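You operate a simulated robot arm through the tools that you are given. There is no shell and no other tool.

The job below is to be done with a simulated robot arm. You get a single attempt, and the scene is never put back.

TASK
Clamp the ribbon, patch the tear with the blue strip, then release it.
Fine: both clamps down before the strip goes on; one strip, along the tear and over it; both clamps end open.

Only the result counts: the job must be done as asked and must still hold three seconds after the hand-in. Knocking over, shifting, dropping, spilling or breaking anything else fails it.

THE ROBOT
A 7-joint arm with a two-finger parallel gripper, fixed in place. Base frame: the origin is at the foot of the arm, x ahead of it, y to its left, z up; the work surface is at about z = 86.3. Units: cm, degrees, N and s.
With the tool pointing down near the work surface it reaches from about 48 to 92 cm from the base axis. Its first joint turns from -115.0 to 115.0 degrees. Payload 3.91 kg.
Tool frame: the origin (TCP) lies between the finger pads and is the grasp point; the fingertips stand 3 cm ahead of it; z points along the fingers, y is the line along which they close. Largest opening 11 cm; finger width 2, thickness 1; the body of the gripper, 4.8 by 11.2 cm, starts 5.5 cm behind the TCP.
Orientation is that of the tool frame in the base frame, as a unit quaternion [w, x, y, z]. With the fingers straight down and closing along the base's y, the tool's x points along the base's -x, its y along +y and its z along -z.

THE INTERFACE
- The arm moves only by the tool move_arm. Its argument "moves" is a list of rows, each a list of 7 numbers: the turn, a rotation vector about the tool's x, y, z in units of 4 degrees (1.0 is 4 degrees), then the shift along the tool's x, y, z in units of 20 mm (1.0 is 20 mm), then the opening, from 0 (shut) to 1 (fully open). In form: [[wx, wy, wz, tx, ty, tz, hand], ...]. A call has 1 to 20 rows; each row shifts and turns the commanded pose from where the row before left it, along the tool's axes as they then stand. A call with a number of a shift or a turn outside -1 to 1 is refused whole. Rows are played at 5 a second. More than 5 cm and 8.6 degrees between two rows, or a gripper value outside its range, and nothing of the call is played. A pose out of reach is approached as far as the arm can. The call stops where the force on the tool passes 40 N (or 10 N more than at its start, if that is more) or the arm is blocked; 0.2 s more then pass. The fingers move at their own pace (about 15.3 cm/s each) and stop on an object; they squeeze with about 39 N. The grip force told is the motor's: it shows also when the fingers shut on nothing. Time passes only in rows, and 0.2 s behind the last, so rows that do not move let the fingers close. It gives the time, the measured TCP pose, the force on the tool (base axes), the opening and the grip force at its end, in the units of the frame above (readings bear some noise), with the torque about the TCP (base axes, N m) and any sound that the robot's microphone picked up.
- Cameras (640 x 400 px; columns grow to the right, rows downward): "scene" is fixed at [4.24, 64.26, 159.81]; the picture's right is [-0.38, -0.93, 0.00], its down [-0.57, 0.23, -0.79] and it looks along [0.73, -0.30, -0.61] (base axes); focal length 366 px, centre (320, 200). "wrist" rides on the gripper at [7.2, 1.7, -10.3] in the tool frame; the picture's right is [-0.23, 0.97, 0.00], its down [-0.76, -0.18, -0.62] and it looks along [-0.61, -0.14, 0.78] (tool axes); focal length 222 px, centre (320, 200).
- grab_frame(camera): a new picture of that camera. No time passes.
- slide_trunk(by): slides the trunk up (or, below 0, down) by that many cm; the arm rides with it, the base frame stays. It gives what a move gives, with no picture.
- probe_pixels(camera, pixels): for up to 12 pixels [column, row] of the newest picture of that camera ("zoom" is the newest enlarged one), the place [x, y, z] in the base frame of the surface seen there, good to about 0.2 cm, but the place of the scene camera against the robot may be out by one fixed shift of up to 1.8 cm in any direction. No time passes.
- enlarge(camera, box): a new picture of the part [left, top, right, bottom] of that camera's present view, enlarged. No time passes.
- finish_job(): hands the job in; it is judged then, once.

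Open the gripper and draw the arm clear of the work before you hand the job in, unless the task says otherwise.

The tools are called after ">>>" as a command line: name --pt "numbers of a row" for each row, then --argument value for the rest, lists and objects as JSON in quotes. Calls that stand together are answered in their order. move_arm: Moves the arm, as the interface text tells. Its arguments: {"type":"object","properties":{"moves":{"type":"array"}},"required":["moves"]} The other tools are called the same way: slide_trunk (by) slides the trunk up or down; grab_frame (camera) takes a picture; probe_pixels (camera, pixels) gives the place of the surface under pixels of a picture; enlarge (camera, box) takes an enlarged picture of a part of a camera's view; finish_job () hands the job in.

At the start:

```text
time: 0.0
tcp_pos: [52.25, 41.47, 121.92]
orientation: [0.0, 0.0, 1.0, 0.0]
ft_force: [0.4, -0.2, -0.3]
torque: [-0.03, -0.01, -0.02]
gripper_width: 11.01
grasp_force: 0.0
trunk travel left (down, up): [-77.5, 21.5]
```

scene: 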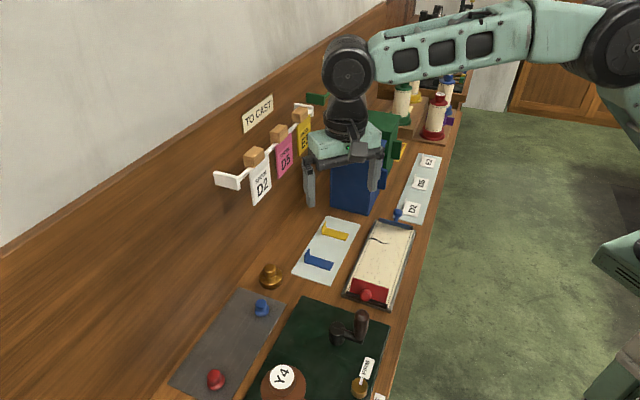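
wrist: 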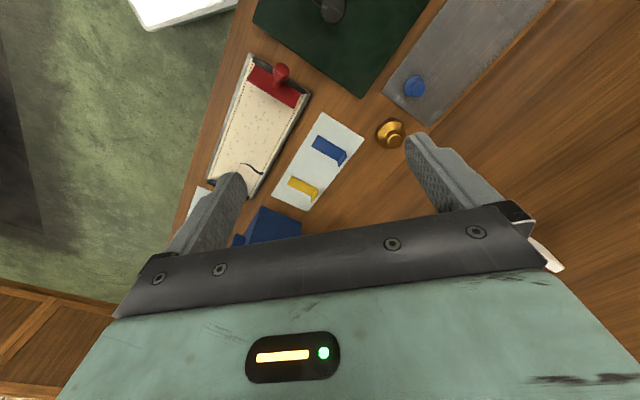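

I start by looking at the scene closely: the ribbon block near pixel (380,265) in scene, with red clamp at (370,292) and a blue one near (397,213), and strips at (320,262). I enlarge these areas.

>>> enlarge --camera "scene" --box '[280, 190, 440, 310]'

>>> enlarge --camera "wrist" --box '[170, 40, 380, 240]'

```text
3.33 times, centred on (360, 250) of scene
```

zoom: 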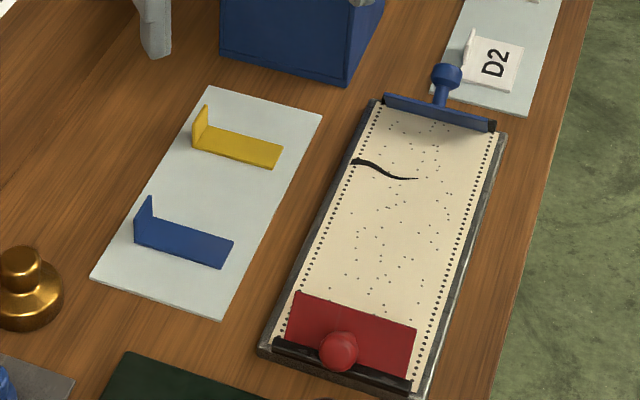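

```text
2.00 times, centred on (275, 140) of wrist
```

zoom: 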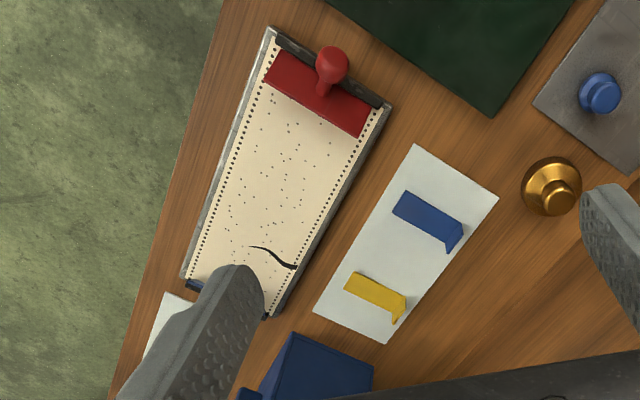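

The red flap and the blue flap look different in posture (red appears laid on the ribbon, blue seems upright). I probe their surface points, the tear and the strips to get heights.

>>> enlarge --camera "scene" --box '[335, 200, 425, 310]'

>>> probe_pixels --camera "scene" --pixels '[[356, 279], [380, 285], [355, 287], [380, 296], [367, 294], [350, 290], [382, 303], [377, 215], [400, 221], [397, 212], [378, 218], [399, 224]]'

>>> probe_pixels --camera "wrist" --pixels '[[252, 70], [298, 103], [281, 70], [262, 82], [240, 120], [260, 172], [243, 163], [330, 145], [346, 160], [313, 180], [385, 135], [330, 190]]'

```text
3.64 times, centred on (380, 255) of scene
```

zoom: 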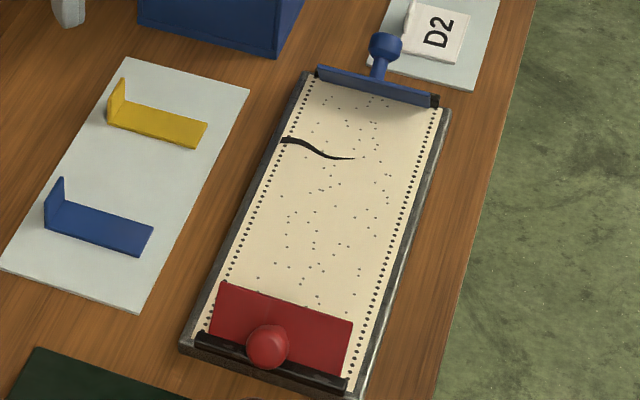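

```text
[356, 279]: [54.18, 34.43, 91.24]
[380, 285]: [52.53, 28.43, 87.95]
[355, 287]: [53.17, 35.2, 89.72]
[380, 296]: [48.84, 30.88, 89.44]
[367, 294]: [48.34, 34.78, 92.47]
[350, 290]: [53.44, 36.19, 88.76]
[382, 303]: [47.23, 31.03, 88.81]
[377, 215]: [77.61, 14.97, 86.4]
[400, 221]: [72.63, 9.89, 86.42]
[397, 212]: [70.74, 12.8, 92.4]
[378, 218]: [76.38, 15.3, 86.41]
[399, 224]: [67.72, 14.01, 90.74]
```

```text
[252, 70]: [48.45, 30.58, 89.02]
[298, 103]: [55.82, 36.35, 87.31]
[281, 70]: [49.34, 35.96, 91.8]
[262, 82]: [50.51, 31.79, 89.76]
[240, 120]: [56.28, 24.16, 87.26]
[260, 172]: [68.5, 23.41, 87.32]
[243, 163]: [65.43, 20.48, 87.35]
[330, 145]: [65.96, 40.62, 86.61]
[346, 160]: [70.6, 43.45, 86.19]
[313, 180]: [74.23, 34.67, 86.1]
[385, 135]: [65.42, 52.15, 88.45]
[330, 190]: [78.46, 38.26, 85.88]
```

Probes suggest both flaps are raised at a slant with knobs on their outer faces (red plate z ≈ 89–91 against ribbon z ≈ 87.3). I probe in more detail on an enlarged wrist view of the red end.

>>> enlarge --camera "wrist" --box '[230, 45, 320, 115]'

```text
5.71 times, centred on (275, 80) of wrist
```

zoom: 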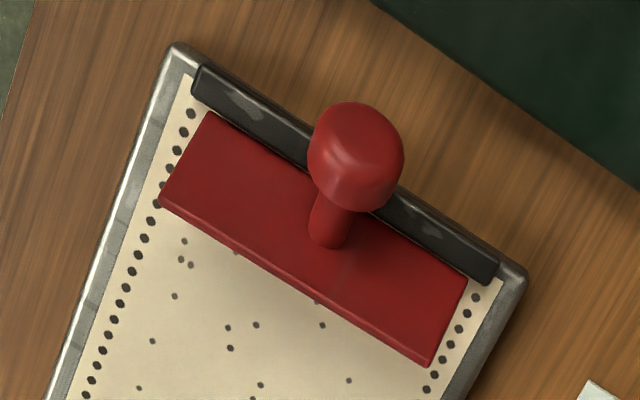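

Here the red plate runs from hinge bar (200,80)-(495,270) to its free edge (160,200)-(430,365), with the knob at (355,150). I probe those points.

>>> probe_pixels --camera "zoom" --pixels '[[208, 125], [168, 195], [425, 355], [460, 290], [300, 270], [330, 235], [355, 150], [340, 115], [370, 195], [230, 90], [470, 255], [100, 320]]'

```text
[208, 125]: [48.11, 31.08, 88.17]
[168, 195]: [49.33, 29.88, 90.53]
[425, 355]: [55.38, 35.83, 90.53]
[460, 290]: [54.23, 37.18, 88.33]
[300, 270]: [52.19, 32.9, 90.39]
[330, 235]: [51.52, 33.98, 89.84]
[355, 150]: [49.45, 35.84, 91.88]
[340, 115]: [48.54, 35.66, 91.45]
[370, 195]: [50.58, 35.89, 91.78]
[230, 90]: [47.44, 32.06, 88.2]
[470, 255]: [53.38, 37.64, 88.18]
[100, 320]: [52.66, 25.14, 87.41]
```

Red plate hinges along direction (0.71,0.70) and is raised about 53°, knob at about (49.5,35.8,91.5); so the tray axes are at 45° to the base. I rotate the tool 45° so it is aligned with the tray, then look again.

>>> move_arm --pt "0 0 1 0 0 0 1" --pt "0 0 1 0 0 0 1" --pt "0 0 1 0 0 0 1" --pt "0 0 1 0 0 0 1" --pt "0 0 1 0 0 0 1" --pt "0 0 1 0 0 0 1" --pt "0 0 1 0 0 0 1" --pt "0 0 1 0 0 0 1" --pt "0 0 1 0 0 0 1" --pt "0 0 1 0 0 0 1" --pt "0 0 1 0 0 0 1" --pt "0 0 0.25 0 0 0 1"

```text
time: 2.6
tcp_pos: [52.27, 41.38, 121.97]
orientation: [-0.001, 0.383, 0.924, 0.0]
ft_force: [0.4, -0.3, -0.9]
torque: [-0.01, -0.03, 0.0]
gripper_width: 11.0
grasp_force: 0.2
trunk travel left (down, up): [-77.5, 21.5]
```

The tool is now aligned (tool y along the tray's cross axis). I move above the middle of the tray and lower for a closer view.

>>> move_arm --pt "0 0 0 -0.975 -0.294 0.9 1" --pt "0 0 0 -0.975 -0.294 0.9 1" --pt "0 0 0 -0.975 -0.294 0.9 1" --pt "0 0 0 -0.975 -0.294 0.9 1" --pt "0 0 0 -0.975 -0.294 0.9 1" --pt "0 0 0 -0.975 -0.294 0.9 1" --pt "0 0 0 -0.975 -0.294 0.9 1" --pt "0 0 0 -0.975 -0.294 0.9 1"

>>> grab_frame --camera "wrist"

>>> grab_frame --camera "scene"

```text
time: 4.4
tcp_pos: [59.91, 27.05, 107.65]
orientation: [0.0, 0.382, 0.924, 0.0]
ft_force: [-0.2, -0.5, -0.3]
torque: [-0.05, 0.01, 0.01]
gripper_width: 11.01
grasp_force: 0.1
trunk travel left (down, up): [-77.5, 21.5]
```

```text
taken
```

wrist: 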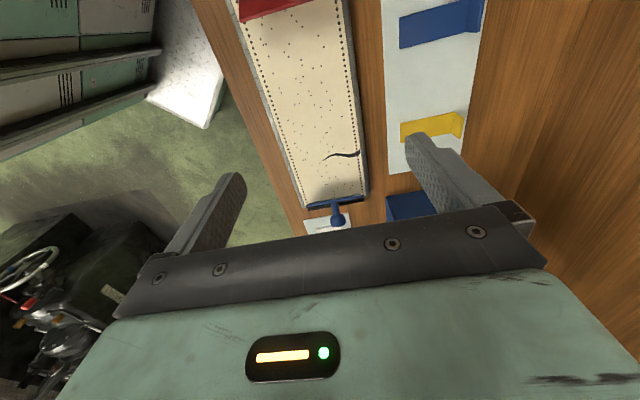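

```text
taken
```

scene: 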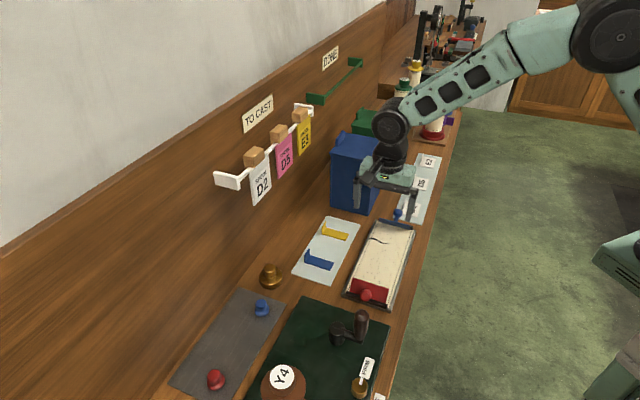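

The wrist now shows the tear at (345,155), the blue clamp at (337,205), the strips at (430,30) and (435,128). I enlarge these regions for measuring.

>>> enlarge --camera "wrist" --box '[290, 130, 390, 235]'

>>> probe_pixels --camera "wrist" --pixels '[[360, 153], [343, 155], [325, 157], [352, 151], [365, 170], [300, 170], [240, 25], [338, 20], [400, 45], [402, 20], [475, 35], [480, 8]]'

```text
3.81 times, centred on (340, 182) of wrist
```

zoom: 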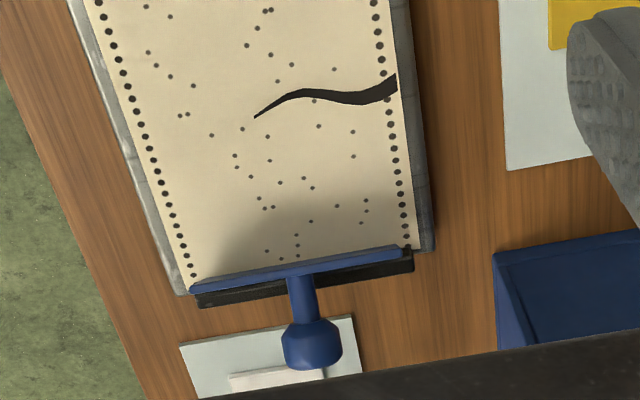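

```text
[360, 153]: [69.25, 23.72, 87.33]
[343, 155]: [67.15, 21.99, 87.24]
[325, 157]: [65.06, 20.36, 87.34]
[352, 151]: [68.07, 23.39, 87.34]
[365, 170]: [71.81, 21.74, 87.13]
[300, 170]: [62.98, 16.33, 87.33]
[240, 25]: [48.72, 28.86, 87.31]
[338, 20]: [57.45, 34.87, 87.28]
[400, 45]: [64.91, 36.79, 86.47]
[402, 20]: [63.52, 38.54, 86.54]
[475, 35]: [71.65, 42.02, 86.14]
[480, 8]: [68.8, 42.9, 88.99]
```

I probe the tear's course and the blue clamp in the enlarged wrist view: tear (395,85)→(255,117), blue plate edge (190,290)-(405,250), knob (312,345).

>>> probe_pixels --camera "zoom" --pixels '[[396, 85], [370, 98], [330, 97], [300, 92], [275, 103], [256, 117], [195, 288], [400, 253], [312, 345], [300, 290], [205, 300], [408, 265]]'

>>> enlarge --camera "wrist" --box '[370, 0, 500, 80]'

```text
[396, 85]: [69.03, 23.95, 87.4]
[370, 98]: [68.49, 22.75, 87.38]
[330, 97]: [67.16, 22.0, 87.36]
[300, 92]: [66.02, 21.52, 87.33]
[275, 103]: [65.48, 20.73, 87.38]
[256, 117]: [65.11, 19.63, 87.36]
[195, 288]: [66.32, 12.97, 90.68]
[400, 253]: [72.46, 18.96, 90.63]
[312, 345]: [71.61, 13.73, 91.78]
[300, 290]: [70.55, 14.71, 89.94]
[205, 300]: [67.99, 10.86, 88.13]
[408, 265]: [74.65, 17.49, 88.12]
```

```text
4.92 times, centred on (435, 40) of wrist
```

zoom: 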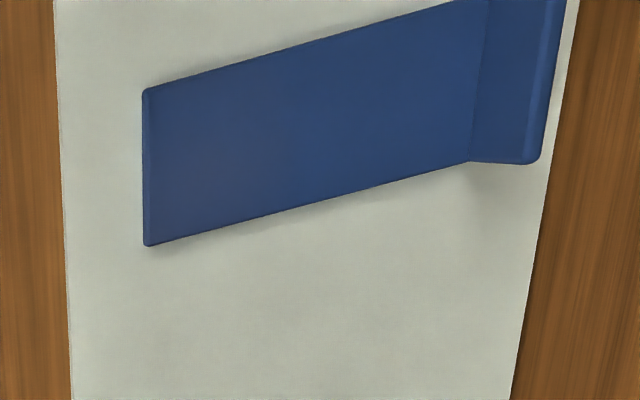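

The tear lies along the tray's cross direction (v from 59.9 to 65.8, u ≈ 31.9). Now I probe the blue strip's corners (148,92), (150,243), (468,158), tab (530,160) in the current zoom.

>>> probe_pixels --camera "zoom" --pixels '[[152, 96], [152, 238], [466, 155], [300, 120], [480, 10], [505, 80], [530, 155], [548, 80], [565, 10], [90, 200], [400, 300], [470, 100]]'

```text
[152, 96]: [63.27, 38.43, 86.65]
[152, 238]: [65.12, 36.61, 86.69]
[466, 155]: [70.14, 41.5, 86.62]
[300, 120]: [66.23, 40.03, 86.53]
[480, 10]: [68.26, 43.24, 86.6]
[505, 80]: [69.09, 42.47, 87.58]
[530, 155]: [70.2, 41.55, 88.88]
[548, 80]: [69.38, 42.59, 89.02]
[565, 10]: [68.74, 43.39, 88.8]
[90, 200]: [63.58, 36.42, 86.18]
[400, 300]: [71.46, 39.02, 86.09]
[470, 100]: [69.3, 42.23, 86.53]
```

Blue strip: flat part about 7 × 2.7 cm with a 2.8 cm tab at its wall-side end. Before moving toward the red clamp, I check the heights of nearby objects (crank at (355,325), the Y4 pot at (283,375)) that the gripper/camera could meet.

>>> probe_pixels --camera "scene" --pixels '[[360, 316], [340, 330], [283, 374], [270, 390], [369, 362], [355, 145], [262, 302], [270, 268], [370, 140], [410, 209], [398, 212], [345, 180]]'

```text
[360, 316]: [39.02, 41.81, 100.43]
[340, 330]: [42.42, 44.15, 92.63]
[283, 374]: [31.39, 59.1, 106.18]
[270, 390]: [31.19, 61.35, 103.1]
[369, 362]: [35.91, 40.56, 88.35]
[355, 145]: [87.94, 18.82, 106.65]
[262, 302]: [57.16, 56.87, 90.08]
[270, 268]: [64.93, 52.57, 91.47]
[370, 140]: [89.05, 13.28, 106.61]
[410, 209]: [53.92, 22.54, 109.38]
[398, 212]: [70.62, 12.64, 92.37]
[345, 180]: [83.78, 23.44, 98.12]
```

The crank top is near z≈100 at about (40,43), well clear of my path. I move above the red flap's free edge, narrowing the fingers to about 4.5 cm so that they straddle the knob.

>>> move_arm --pt "0 0 0 0.744 -0.099 0.85 0.41" --pt "0 0 0 0.744 -0.099 0.85 0.41" --pt "0 0 0 0.744 -0.099 0.85 0.41" --pt "0 0 0 0.744 -0.099 0.85 0.41" --pt "0 0 0 0.744 -0.099 0.85 0.41" --pt "0 0 0 0.744 -0.099 0.85 0.41"

>>> grab_frame --camera "wrist"

>>> enlarge --camera "scene" --box '[310, 200, 430, 310]'

```text
time: 5.8
tcp_pos: [52.87, 32.43, 97.22]
orientation: [0.0, 0.384, 0.923, 0.0]
ft_force: [-0.5, 0.0, 0.2]
torque: [0.02, 0.0, -0.03]
gripper_width: 4.5
grasp_force: 0.0
trunk travel left (down, up): [-77.5, 21.5]
```

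```text
taken
```

wrist: 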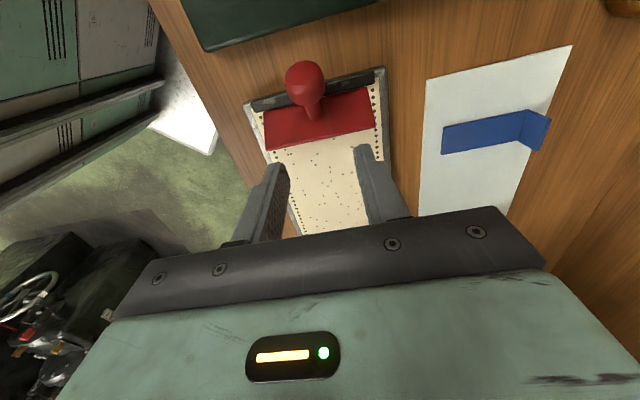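

```text
3.64 times, centred on (370, 255) of scene
```

zoom: 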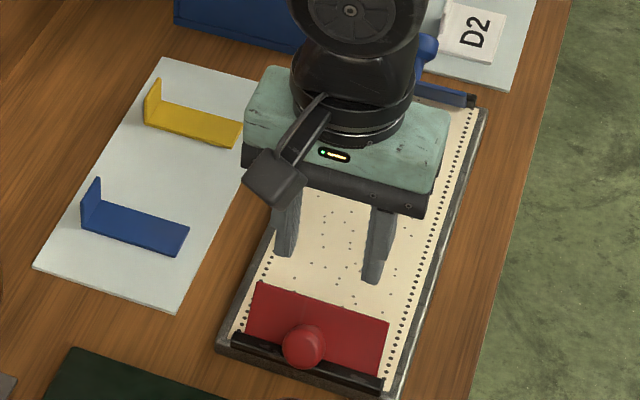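

TCP is at u≈14.45, v≈60.3, well centred. With the closer wrist view I re-measure the red flap's edge (267,150)-(375,128), hinge and knob before pressing.

>>> enlarge --camera "wrist" --box '[230, 50, 400, 160]'

>>> probe_pixels --camera "wrist" --pixels '[[268, 148], [373, 128], [266, 113], [370, 92], [320, 135], [306, 85], [311, 115], [255, 105], [375, 80], [330, 105], [265, 135], [372, 110]]'

```text
3.64 times, centred on (315, 105) of wrist
```

zoom: 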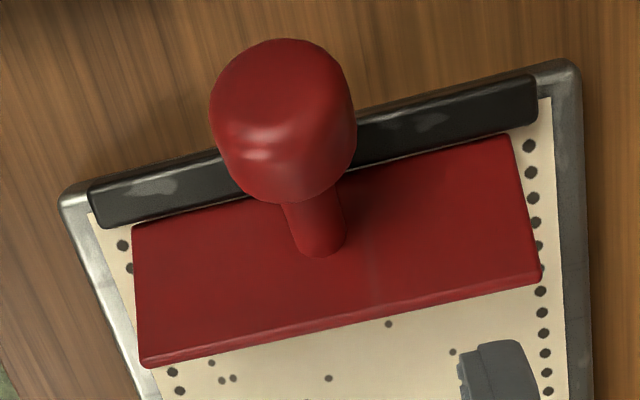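

```text
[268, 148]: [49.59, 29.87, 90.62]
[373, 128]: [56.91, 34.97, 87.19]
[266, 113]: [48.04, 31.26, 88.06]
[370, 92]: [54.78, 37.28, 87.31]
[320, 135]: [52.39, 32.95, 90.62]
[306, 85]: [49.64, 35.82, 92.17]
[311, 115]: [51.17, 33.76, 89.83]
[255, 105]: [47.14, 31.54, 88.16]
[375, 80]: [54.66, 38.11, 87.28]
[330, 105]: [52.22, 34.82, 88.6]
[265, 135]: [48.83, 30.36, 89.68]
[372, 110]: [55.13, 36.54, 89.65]
```

Geometry confirmed: free edge at z≈90.6, u≈13.8. I lower the fingers onto the free edge in small steps and push it toward the ribbon, watching force and sound.

>>> move_arm --pt "0 0 0 0.1 0 0.8 0.41" --pt "0 0 0 0 0 0.7 0.41" --pt "0 0 0 0 0 0.3 0.41" --pt "0 0 0 0 0 0.3 0.41" --pt "0 0 0 0 0 0.3 0.41" --pt "0 0 0 0 0 0.3 0.41"

>>> grab_frame --camera "wrist"

```text
time: 7.2
tcp_pos: [52.69, 32.61, 92.13]
orientation: [0.001, 0.383, 0.924, 0.0]
ft_force: [0.1, 0.0, -0.7]
torque: [0.02, 0.01, -0.01]
gripper_width: 4.51
grasp_force: 0.0
trunk travel left (down, up): [-77.5, 21.5]
```

```text
taken
```

wrist: 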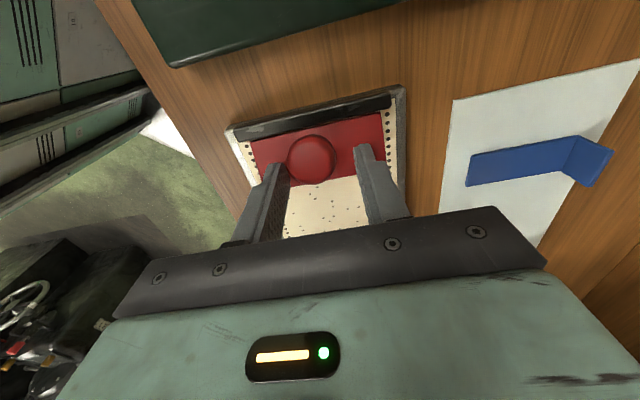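

The red flap is rotating down with almost no force (fingertips at z≈89.1). I continue down in small steps until it bears on the ribbon.

>>> move_arm --pt "0 0 0 0 0 0.15 0.41" --pt "0 0 0 0 0 0.15 0.41" --pt "0 0 0 0 0 0.15 0.41" --pt "0 0 0 0 0 0.1 0.41" --pt "0 0 0 0 0 0.1 0.41"

>>> grab_frame --camera "wrist"

```text
time: 8.4
tcp_pos: [52.67, 32.68, 90.82]
orientation: [0.0, 0.382, 0.924, 0.002]
ft_force: [0.8, -4.7, 30.4]
torque: [-0.63, 0.73, 0.38]
gripper_width: 4.64
grasp_force: 1.4
trunk travel left (down, up): [-77.5, 21.5]
```

```text
taken
```

wrist: 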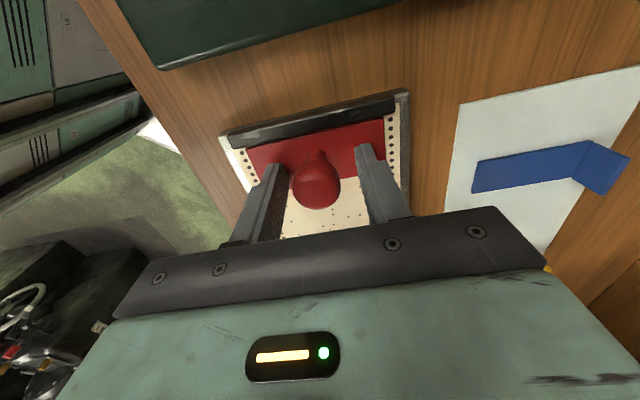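

The flap is flat now (fingertips z≈87.8, 30 N upward reaction). I ease off upward a little and look whether the flap stays down.

>>> move_arm --pt "0 0 0 0 0 0 0.41" --pt "0 0 0 0 0 -0.2 0.41" --pt "0 0 0 0 0 -0.3 0.41" --pt "0 0 0 0 0 -0.5 0.41" --pt "0 0 0 0 0 -1 0.41" --pt "0 0 0 0 0 -1 0.41"

>>> grab_frame --camera "wrist"

>>> enlarge --camera "scene" --box '[310, 200, 430, 310]'

```text
time: 9.8
tcp_pos: [52.44, 32.68, 96.78]
orientation: [0.0, 0.384, 0.924, 0.001]
ft_force: [0.7, 0.3, -0.6]
torque: [-0.02, 0.06, 0.01]
gripper_width: 4.47
grasp_force: 0.0
trunk travel left (down, up): [-77.5, 21.5]
```

```text
taken
```

wrist: 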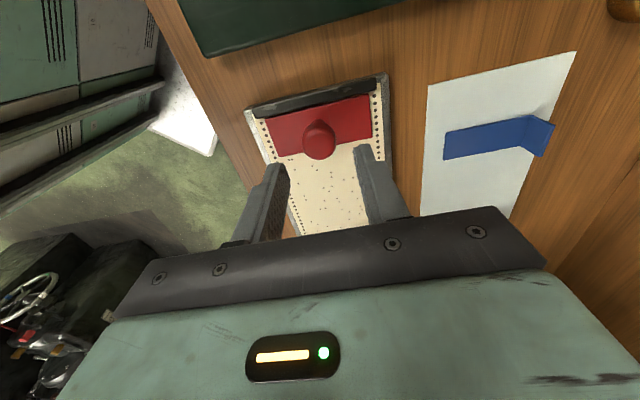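

```text
3.64 times, centred on (370, 255) of scene
```

zoom: 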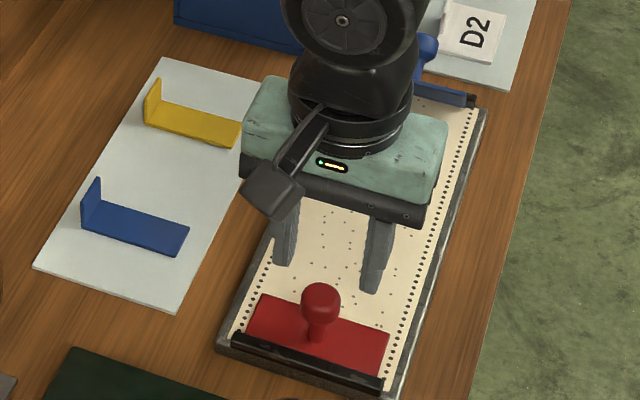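

The red flap now lies down with its knob upright (scene zoom (320,300)). I verify its height via the wrist picture.

>>> enlarge --camera "wrist" --box '[235, 60, 405, 170]'

>>> probe_pixels --camera "wrist" --pixels '[[278, 150], [275, 120], [368, 130], [366, 105], [320, 130], [318, 145], [345, 115], [345, 140], [290, 150], [300, 160]]'

```text
3.64 times, centred on (320, 115) of wrist
```

zoom: 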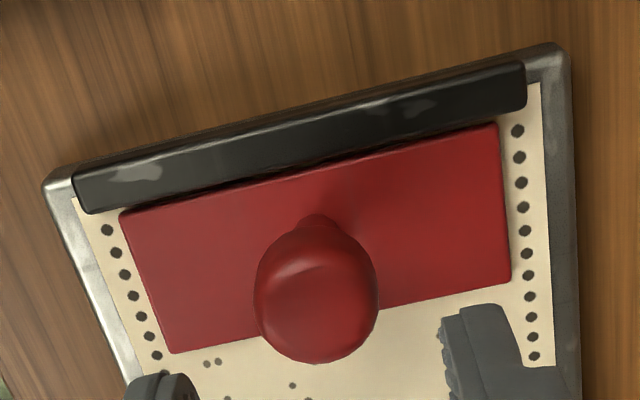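

```text
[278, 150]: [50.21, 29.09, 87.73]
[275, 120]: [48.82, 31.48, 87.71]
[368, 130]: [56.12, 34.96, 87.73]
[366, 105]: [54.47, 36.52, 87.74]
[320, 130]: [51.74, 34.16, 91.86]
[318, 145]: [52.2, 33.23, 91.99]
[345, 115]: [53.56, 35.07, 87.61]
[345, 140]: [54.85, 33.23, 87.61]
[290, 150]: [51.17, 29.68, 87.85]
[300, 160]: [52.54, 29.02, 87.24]
```

Red is flat at z≈87.7 and stays down. Now I move along the tray toward the blue clamp, stopping short at u≈32 to check clearance to the blue box.

>>> move_arm --pt "0 0 0 -0.6 0 -0.8 0.41" --pt "0 0 0 -0.98 0.01 -0.8 0.41" --pt "0 0 0 -0.98 0.01 0 0.41" --pt "0 0 0 -0.98 0.01 0 0.41" --pt "0 0 0 -0.98 0.01 0 0.41" --pt "0 0 0 -0.98 0.01 0 0.41" --pt "0 0 0 -0.98 0.01 0 0.41" --pt "0 0 0 -0.98 0.01 0 0.41" --pt "0 0 0 -0.98 0.01 0 0.41"

>>> grab_frame --camera "wrist"

>>> grab_frame --camera "scene"

```text
time: 11.8
tcp_pos: [64.59, 20.85, 99.83]
orientation: [0.0, 0.382, 0.924, 0.0]
ft_force: [-0.2, 0.5, -0.1]
torque: [0.0, -0.02, -0.01]
gripper_width: 4.51
grasp_force: 0.0
trunk travel left (down, up): [-77.5, 21.5]
```

```text
taken
```

wrist: 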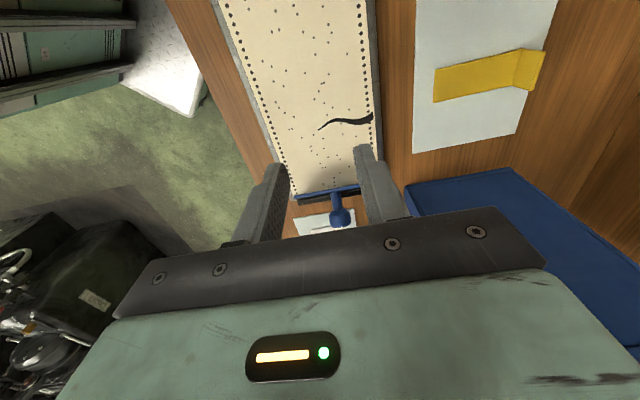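

```text
taken
```

scene: 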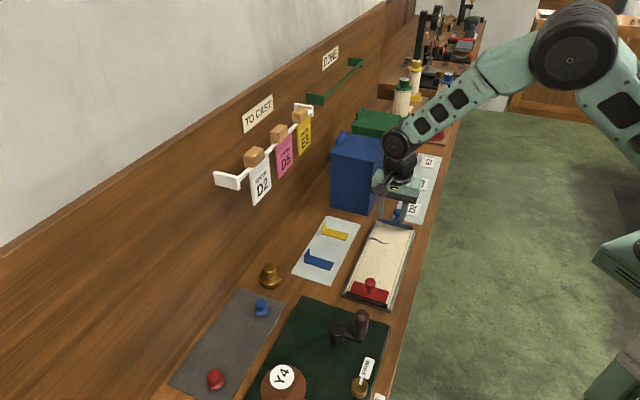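

The blue box corner shows at (405,190) and (513,168) in the wrist view; I probe it and the blue clamp for clearance.

>>> probe_pixels --camera "wrist" --pixels '[[408, 190], [415, 212], [512, 171], [470, 190], [410, 200], [340, 217], [300, 202], [357, 190], [338, 200]]'

>>> enlarge --camera "wrist" --box '[270, 150, 430, 240]'

```text
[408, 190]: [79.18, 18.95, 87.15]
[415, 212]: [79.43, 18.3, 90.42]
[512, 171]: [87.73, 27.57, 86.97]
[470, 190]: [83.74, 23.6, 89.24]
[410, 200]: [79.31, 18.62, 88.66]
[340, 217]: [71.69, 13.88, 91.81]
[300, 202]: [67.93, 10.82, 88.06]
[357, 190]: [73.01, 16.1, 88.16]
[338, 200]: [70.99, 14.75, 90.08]
```

```text
4.00 times, centred on (350, 195) of wrist
```

zoom: 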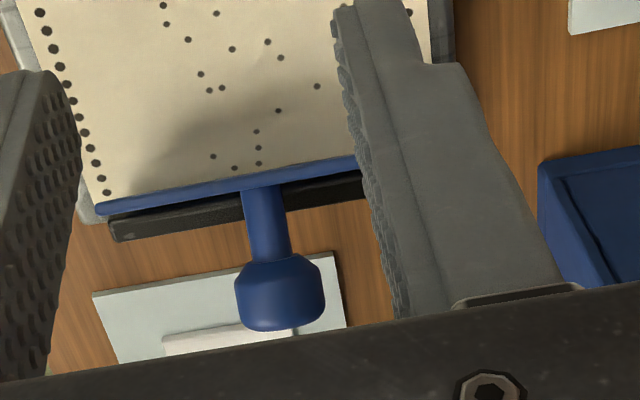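

The box begins at u≥42.6, v≥69.4, so there is room. I move above the blue flap's free edge (u≈37.4) and lower near it.

>>> move_arm --pt "0 0 0 -0.81 0 0 0.41" --pt "0 0 0 -0.81 0 0.35 0.41" --pt "0 0 0 -0.81 0 0.7 0.41" --pt "0 0 0 -0.81 0 0.7 0.41" --pt "0 0 0 0 0 0.7 0.41" --pt "0 0 0 0 0 0.2 0.41"

>>> grab_frame --camera "wrist"

>>> enlarge --camera "scene" --box '[330, 150, 450, 260]'

```text
time: 13.2
tcp_pos: [69.36, 16.21, 94.46]
orientation: [0.0, 0.382, 0.924, 0.0]
ft_force: [0.1, 0.3, 0.3]
torque: [-0.04, 0.01, -0.02]
gripper_width: 4.51
grasp_force: 0.1
trunk travel left (down, up): [-77.5, 21.5]
```

```text
taken
```

wrist: 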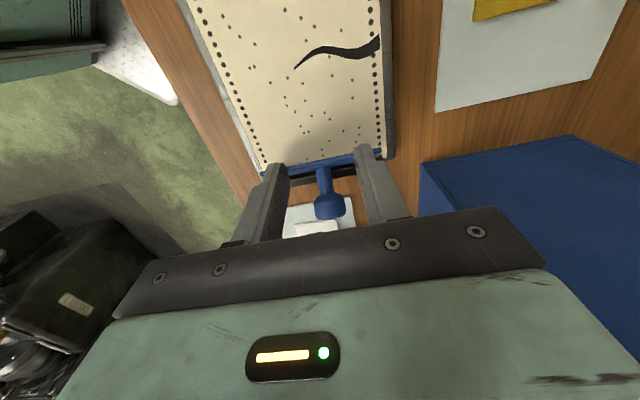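

```text
3.64 times, centred on (390, 205) of scene
```

zoom: 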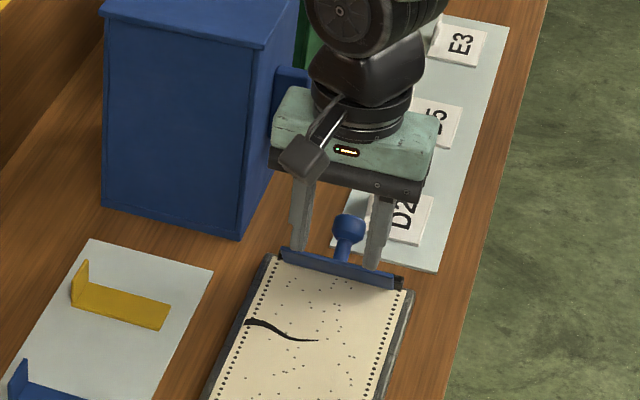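

There's a blue protrusion on the box side at about scene (382,176) near the gripper; I probe it to be sure of clearance before pressing.

>>> probe_pixels --camera "scene" --pixels '[[382, 176], [380, 170], [386, 172], [379, 180], [374, 165], [356, 168], [366, 183], [376, 191]]'

```text
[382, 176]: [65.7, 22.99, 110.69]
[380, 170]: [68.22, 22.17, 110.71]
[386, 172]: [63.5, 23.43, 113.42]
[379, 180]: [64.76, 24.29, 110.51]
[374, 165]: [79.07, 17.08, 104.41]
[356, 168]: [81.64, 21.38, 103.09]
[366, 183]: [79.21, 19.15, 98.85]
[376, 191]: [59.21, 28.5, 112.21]
```

Those probes used the older full scene picture, so I probe in the newest zoom instead: protrusion at (290,95) and the gripper edges.

>>> probe_pixels --camera "zoom" --pixels '[[280, 72], [290, 80], [275, 100], [305, 75], [300, 100], [275, 160], [255, 100], [245, 45], [268, 40]]'

```text
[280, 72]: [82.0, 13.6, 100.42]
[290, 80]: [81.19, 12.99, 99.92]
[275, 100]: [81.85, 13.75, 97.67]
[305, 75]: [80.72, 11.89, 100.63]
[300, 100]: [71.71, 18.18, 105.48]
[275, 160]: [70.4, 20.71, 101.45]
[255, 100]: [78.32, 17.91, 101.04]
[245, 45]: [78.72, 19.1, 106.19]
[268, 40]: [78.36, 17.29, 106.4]
```

The protrusion is at u≈48, clear of the gripper. I press the blue flap down the same way in small steps.

>>> move_arm --pt "0 0 0 0.1 -0.03 0.3 0.41" --pt "0 0 0 0 0 0.3 0.41" --pt "0 0 0 0 0 0.3 0.41" --pt "0 0 0 0 0 0.3 0.41" --pt "0 0 0 0 0 0.2 0.41" --pt "0 0 0 0 0 0.15 0.41" --pt "0 0 0 0 0 0.1 0.41" --pt "0 0 0 0 0 0.1 0.41" --pt "0 0 0 0 0 0.1 0.41"

>>> grab_frame --camera "wrist"

```text
time: 15.2
tcp_pos: [68.93, 16.35, 91.04]
orientation: [0.0, 0.383, 0.924, 0.0]
ft_force: [-0.5, -0.2, 3.1]
torque: [-0.06, 0.08, 0.03]
gripper_width: 4.51
grasp_force: 0.0
trunk travel left (down, up): [-77.5, 21.5]
```

```text
taken
```

wrist: 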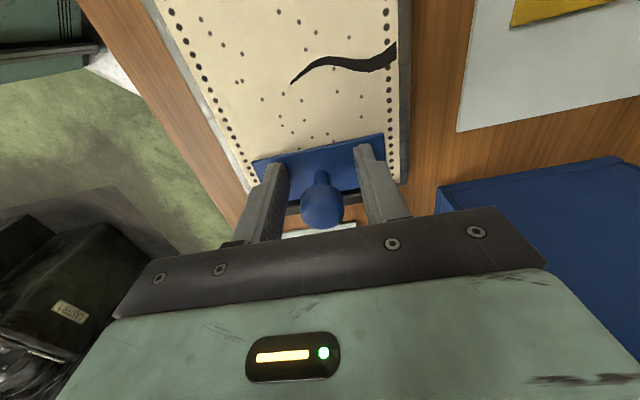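

The blue flap is nearly flat with force just rising (3 N, fingertips z≈88.0). I press a bit further.

>>> move_arm --pt "0 0 0 0 0 0.05 0.41" --pt "0 0 0 0 0 0.05 0.41" --pt "0 0 0 0 0 0 0.41"

```text
time: 16.0
tcp_pos: [68.9, 16.28, 90.83]
orientation: [0.001, 0.383, 0.924, 0.001]
ft_force: [0.3, -1.7, 25.2]
torque: [-0.59, 0.47, 0.13]
gripper_width: 4.59
grasp_force: 0.8
trunk travel left (down, up): [-77.5, 21.5]
```

The press reached 25 N at the same depth as for red (fingertips z≈87.8). I lift off and check that the blue flap stays down.

>>> move_arm --pt "0 0 0 0 0 -0.3 0.41" --pt "0 0 0 0 0 -0.5 0.41" --pt "0 0 0 0 0 -1 0.41" --pt "0 0 0 0 0 -1 0.41" --pt "0 0 0 0 0 -1 0.41" --pt "0 0 0 0 0 -0.5 0.41"

>>> grab_frame --camera "wrist"

>>> enlarge --camera "scene" --box '[310, 190, 430, 310]'

```text
time: 17.4
tcp_pos: [69.09, 16.45, 99.27]
orientation: [0.0, 0.382, 0.924, 0.0]
ft_force: [-0.5, -0.5, -0.4]
torque: [-0.04, 0.02, 0.0]
gripper_width: 4.51
grasp_force: 0.0
trunk travel left (down, up): [-77.5, 21.5]
```

```text
taken
```

wrist: 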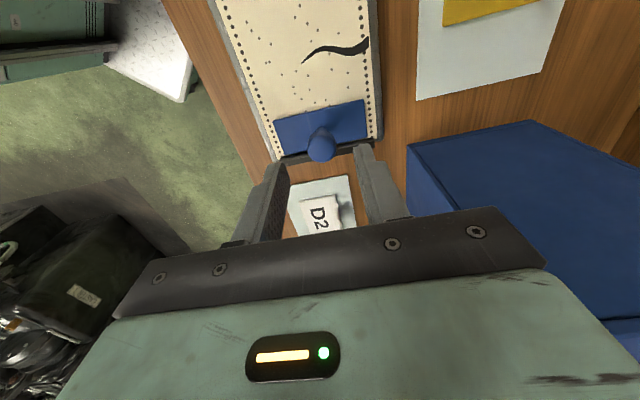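

```text
3.33 times, centred on (370, 250) of scene
```

zoom: 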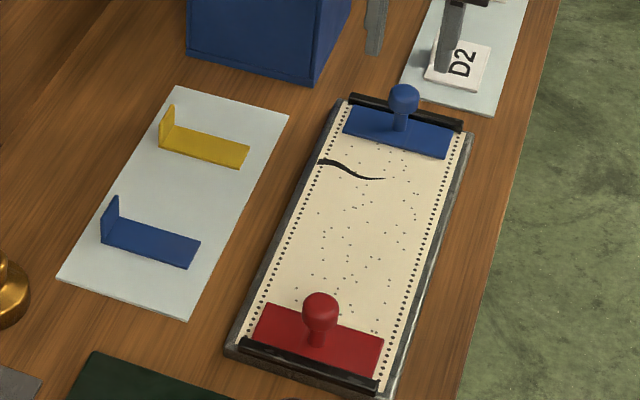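

Both flaps lie flat with knobs upright. I probe the blue flap, its knob and again the tear at (368,42)–(302,62).

>>> probe_pixels --camera "wrist" --pixels '[[285, 128], [290, 148], [355, 112], [362, 130], [320, 140], [322, 155], [368, 42], [355, 52], [335, 50], [318, 50], [304, 61]]'

```text
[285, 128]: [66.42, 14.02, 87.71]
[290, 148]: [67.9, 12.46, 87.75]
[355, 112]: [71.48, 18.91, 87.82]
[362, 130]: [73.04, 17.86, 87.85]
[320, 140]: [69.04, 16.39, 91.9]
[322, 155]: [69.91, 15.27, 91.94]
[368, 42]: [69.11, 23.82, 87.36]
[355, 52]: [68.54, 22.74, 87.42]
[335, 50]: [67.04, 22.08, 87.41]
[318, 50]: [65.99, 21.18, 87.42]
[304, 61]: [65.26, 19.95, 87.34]
```

Blue is also flat (z≈87.75). Next comes the blue strip; I first check positions of the hanging tags near the wall, (262,183) and (228,182) in the scene picture, for clearance.

>>> grab_frame --camera "scene"

>>> probe_pixels --camera "scene" --pixels '[[262, 183], [230, 180], [262, 200], [285, 160], [303, 140], [254, 156], [305, 110], [270, 268], [270, 278], [311, 258], [306, 252], [333, 266]]'

```text
taken
```

scene: 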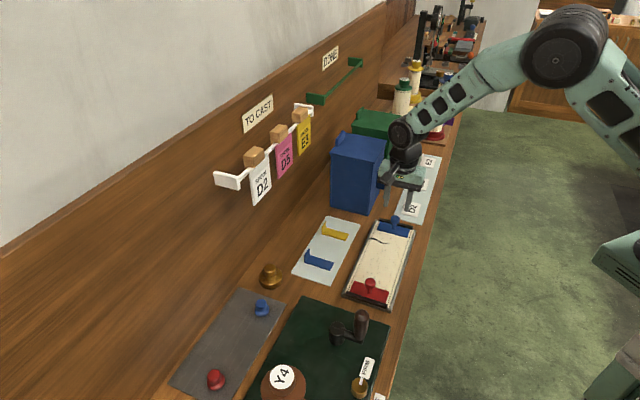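

```text
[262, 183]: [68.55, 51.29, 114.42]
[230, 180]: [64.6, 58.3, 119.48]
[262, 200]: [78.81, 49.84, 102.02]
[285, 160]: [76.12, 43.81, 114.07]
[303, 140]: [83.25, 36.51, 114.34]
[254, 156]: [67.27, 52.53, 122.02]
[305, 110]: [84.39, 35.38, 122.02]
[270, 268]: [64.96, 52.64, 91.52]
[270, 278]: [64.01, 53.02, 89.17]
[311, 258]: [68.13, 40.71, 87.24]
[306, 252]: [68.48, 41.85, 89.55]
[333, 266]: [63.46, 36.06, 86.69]
```

The hanging tags are at about v≈86.3, z≳108, and the grip on the tab is at v≈79, so I measure how bulky the wrist above the gripper is, from the present scene picture.

>>> enlarge --camera "scene" --box '[360, 90, 450, 220]'

>>> probe_pixels --camera "scene" --pixels '[[402, 134], [391, 134], [394, 145], [408, 150], [404, 160], [395, 160], [386, 170], [385, 183], [420, 185], [405, 175], [410, 128], [398, 122]]'

```text
3.08 times, centred on (405, 155) of scene
```

zoom: 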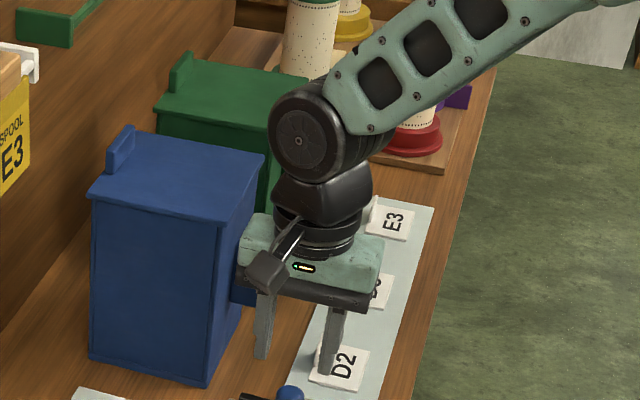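

```text
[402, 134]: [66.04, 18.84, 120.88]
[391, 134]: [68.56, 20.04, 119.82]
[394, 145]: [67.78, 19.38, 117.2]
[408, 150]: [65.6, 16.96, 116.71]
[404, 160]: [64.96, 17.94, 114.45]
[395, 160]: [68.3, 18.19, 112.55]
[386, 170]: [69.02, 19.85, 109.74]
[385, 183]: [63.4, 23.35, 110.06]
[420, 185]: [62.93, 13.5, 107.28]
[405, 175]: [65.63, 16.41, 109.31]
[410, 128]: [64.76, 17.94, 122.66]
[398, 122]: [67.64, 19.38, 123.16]
```

The wrist joint has about 4.5 cm radius, so at the grip it stays ~2.7 cm short of the tags; acceptable with a straight vertical descent. I travel to above the blue strip's tab, stopping at a safe height and slightly short in v.

>>> move_arm --pt "0 0 0 0.915 0.8 0 0.41" --pt "0 0 0 0.915 0.8 0 0.41" --pt "0 0 0 0.915 0.8 0 0.41" --pt "0 0 0 0.915 0.8 0 0.41" --pt "0 0 0 0.915 0.8 0 0.41" --pt "0 0 0 0.915 0.8 0 0.41" --pt "0 0 0 0.915 0.8 0 0.41" --pt "0 0 0 0.915 0.8 0 0.41" --pt "0 0 0 0.915 0.8 0 0.41" --pt "0 0 0 0.915 0.8 0 0.41"

>>> grab_frame --camera "wrist"

>>> grab_frame --camera "scene"

```text
time: 19.6
tcp_pos: [67.56, 40.65, 99.15]
orientation: [0.0, 0.382, 0.924, -0.001]
ft_force: [-0.8, 0.3, 0.3]
torque: [-0.01, 0.03, 0.04]
gripper_width: 4.52
grasp_force: 0.1
trunk travel left (down, up): [-77.5, 21.5]
```

```text
taken
```

wrist: 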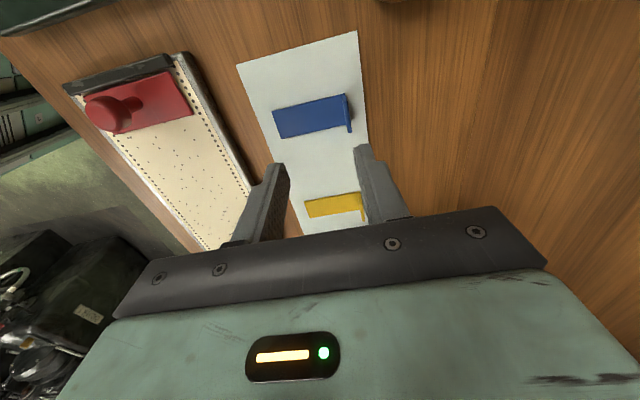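

```text
taken
```

scene: 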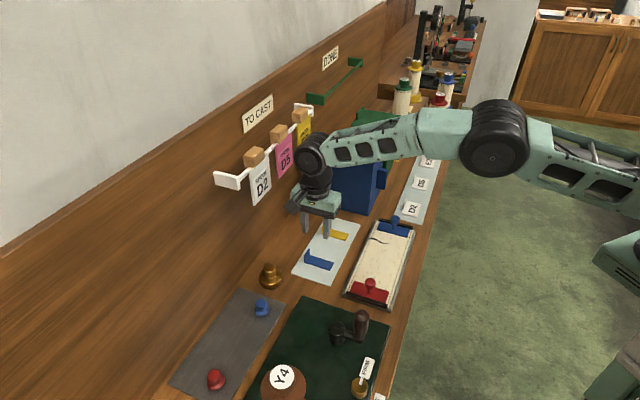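

TCP is at u≈19.0, v≈76.5. I enlarge the strip (wrist 270–360, 90–145) and probe tab faces precisely, and probe the wrist joint vs tags in the scene picture.

>>> enlarge --camera "wrist" --box '[255, 75, 375, 150]'

>>> probe_pixels --camera "scene" --pixels '[[297, 155], [310, 157], [303, 170], [305, 185], [296, 190], [292, 205], [286, 165], [300, 140], [279, 132], [290, 145], [280, 178], [313, 140]]'

```text
5.33 times, centred on (315, 112) of wrist
```

zoom: 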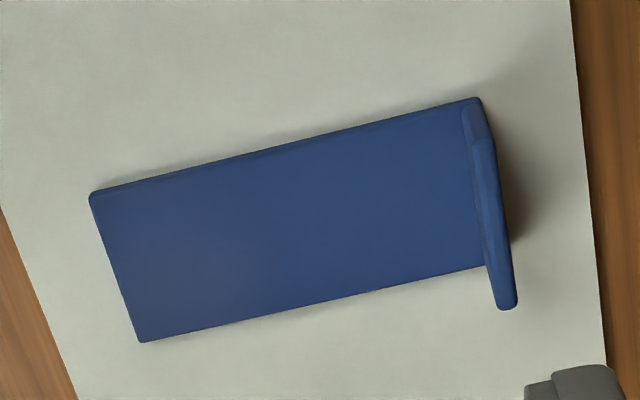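

```text
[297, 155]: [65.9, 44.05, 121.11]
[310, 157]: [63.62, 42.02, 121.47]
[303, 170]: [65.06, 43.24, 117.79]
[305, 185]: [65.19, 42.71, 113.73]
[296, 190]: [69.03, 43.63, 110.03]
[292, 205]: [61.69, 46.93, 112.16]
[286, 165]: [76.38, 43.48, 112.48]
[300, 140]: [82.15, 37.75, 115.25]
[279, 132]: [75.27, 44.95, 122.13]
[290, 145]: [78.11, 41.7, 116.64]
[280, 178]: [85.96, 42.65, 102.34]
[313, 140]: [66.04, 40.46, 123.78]
```

I probe the tab top (490,150)–(508,300), its inner and outer faces, and the strip corners in the zoom.

>>> probe_pixels --camera "zoom" --pixels '[[490, 170], [498, 230], [507, 300], [483, 145], [475, 180], [484, 258], [100, 198], [143, 335], [300, 240], [480, 110], [505, 225], [540, 350]]'

```text
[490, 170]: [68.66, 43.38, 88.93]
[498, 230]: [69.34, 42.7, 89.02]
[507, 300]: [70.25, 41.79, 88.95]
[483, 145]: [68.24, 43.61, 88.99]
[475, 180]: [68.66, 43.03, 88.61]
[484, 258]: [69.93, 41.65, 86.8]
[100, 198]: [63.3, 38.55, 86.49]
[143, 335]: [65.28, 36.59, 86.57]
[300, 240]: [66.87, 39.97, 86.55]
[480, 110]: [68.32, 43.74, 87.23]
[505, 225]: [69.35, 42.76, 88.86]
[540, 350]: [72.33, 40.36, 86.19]
```

The tab is at u≈18.9, v≈79.2, top z≈89.0. I line up over it and descend vertically to TCP z≈91.2, then check.

>>> move_arm --pt "0 0 0 0.065 0.67 0 0.41" --pt "0 0 0 0 0.67 0 0.41" --pt "0 0 0 0 0 0 0.41" --pt "0 0 0 0 0 0.8 0.41" --pt "0 0 0 0 0 0.8 0.41" --pt "0 0 0 0 0 0.8 0.41" --pt "0 0 0 0 0 0.8 0.41" --pt "0 0 0 0 0 0.8 0.41"

>>> grab_frame --camera "wrist"

>>> grab_frame --camera "scene"

```text
time: 21.4
tcp_pos: [69.12, 42.51, 91.48]
orientation: [-0.001, 0.383, 0.924, -0.001]
ft_force: [-0.4, 0.4, 1.2]
torque: [-0.02, -0.02, 0.02]
gripper_width: 4.52
grasp_force: 0.0
trunk travel left (down, up): [-77.5, 21.5]
```

```text
taken
```

wrist: 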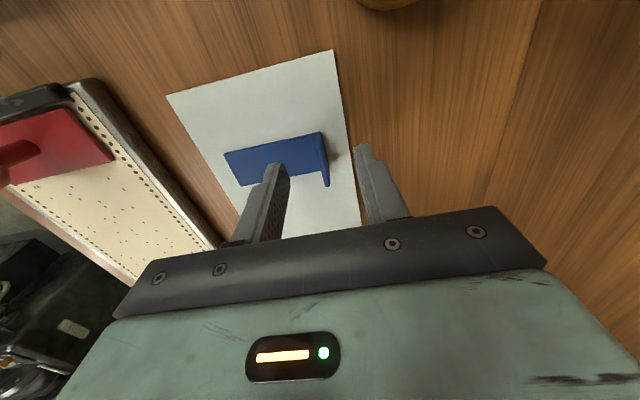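

```text
taken
```

scene: 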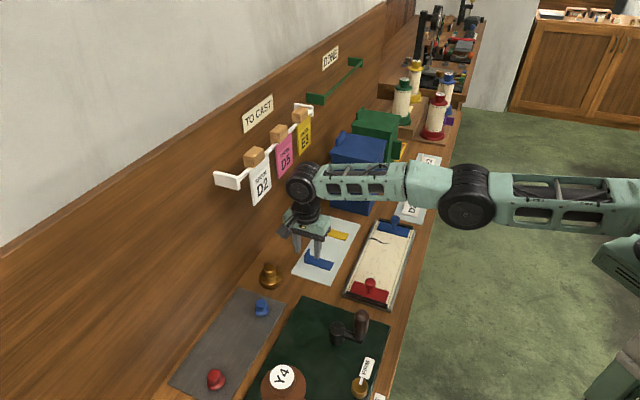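

The fingers straddle the tab (tab at wrist (325,160)), TCP v≈78.9 so I nudge +0.2 cm in v and lower to fingertips z≈87.0.

>>> move_arm --pt "0 0 0 0 0.1 0.25 0.41" --pt "0 0 0 0 0 0.25 0.41" --pt "0 0 0 0 0 0.22 0.41" --pt "0 0 0 0 0 0 0.41"

>>> enlarge --camera "wrist" --box '[200, 100, 420, 230]'

>>> enlarge --camera "scene" --box '[270, 190, 370, 290]'

```text
time: 22.4
tcp_pos: [68.97, 42.2, 89.85]
orientation: [0.0, 0.383, 0.924, 0.0]
ft_force: [-0.1, 0.1, -0.8]
torque: [-0.02, -0.02, 0.02]
gripper_width: 4.49
grasp_force: 0.2
out of reach, approached as far as the arm can: row 1
trunk travel left (down, up): [-77.5, 21.5]
```

```text
2.91 times, centred on (310, 165) of wrist
```

zoom: 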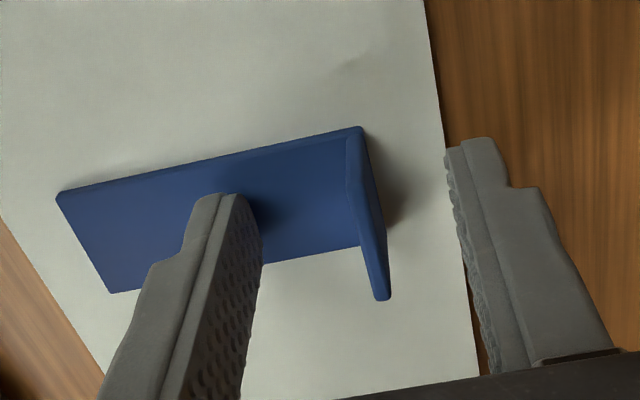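

```text
4.00 times, centred on (320, 240) of scene
```

zoom: 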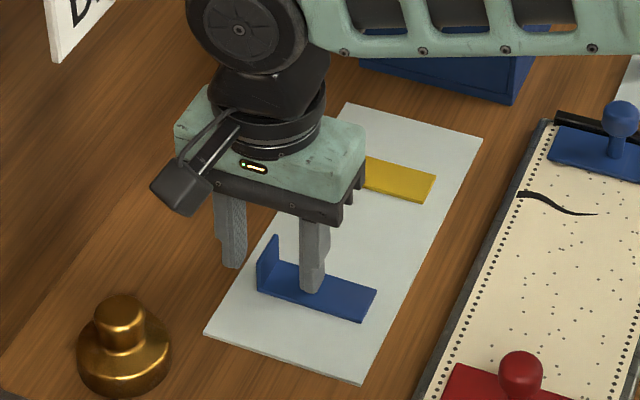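

The arm reported row 1 out of reach and ended at v≈78.6 instead of 79.2. I check how the arm is stretched to see whether sliding the trunk would help.

>>> grab_frame --camera "scene"

>>> probe_pixels --camera "scene" --pixels '[[303, 185], [340, 185], [400, 187], [466, 197], [500, 195], [560, 200], [620, 205], [635, 260], [610, 215]]'

```text
taken
```

scene: 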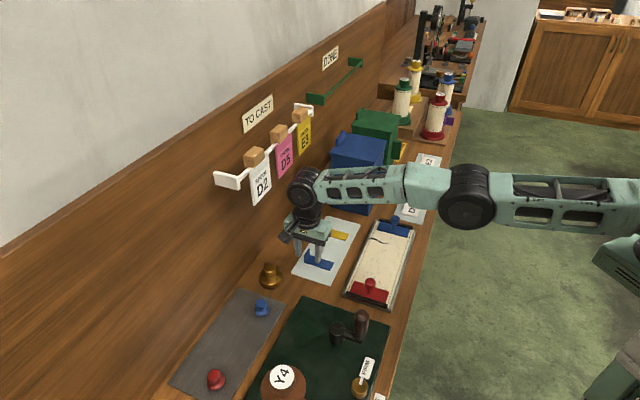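

```text
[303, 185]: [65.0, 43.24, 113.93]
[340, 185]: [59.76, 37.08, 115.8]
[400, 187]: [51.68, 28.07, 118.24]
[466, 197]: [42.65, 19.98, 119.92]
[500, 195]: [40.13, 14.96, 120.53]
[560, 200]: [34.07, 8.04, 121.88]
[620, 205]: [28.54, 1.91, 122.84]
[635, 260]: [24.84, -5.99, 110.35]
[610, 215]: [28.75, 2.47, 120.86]
```

The arm is nearly straight, sloping down from a shoulder at z≈122 to the wrist at z≈112; lowering the trunk by ~9 cm would level it and gain about 0.8 cm. I first raise the hand straight up 13 cm.

>>> move_arm --pt "0 0 0 0 0 -0.5 0.41" --pt "0 0 0 0 0 -1 0.41" --pt "0 0 0 0 0 -1 0.41" --pt "0 0 0 0 0 -1 0.41" --pt "0 0 0 0 0 -1 0.41" --pt "0 0 0 0 0 -1 0.41" --pt "0 0 0 0 0 -1 0.41"

```text
time: 24.0
tcp_pos: [68.84, 42.4, 103.08]
orientation: [0.0, 0.382, 0.924, 0.0]
ft_force: [-0.6, -0.1, 0.4]
torque: [0.01, 0.0, -0.03]
gripper_width: 4.51
grasp_force: 0.1
trunk travel left (down, up): [-77.5, 21.5]
```

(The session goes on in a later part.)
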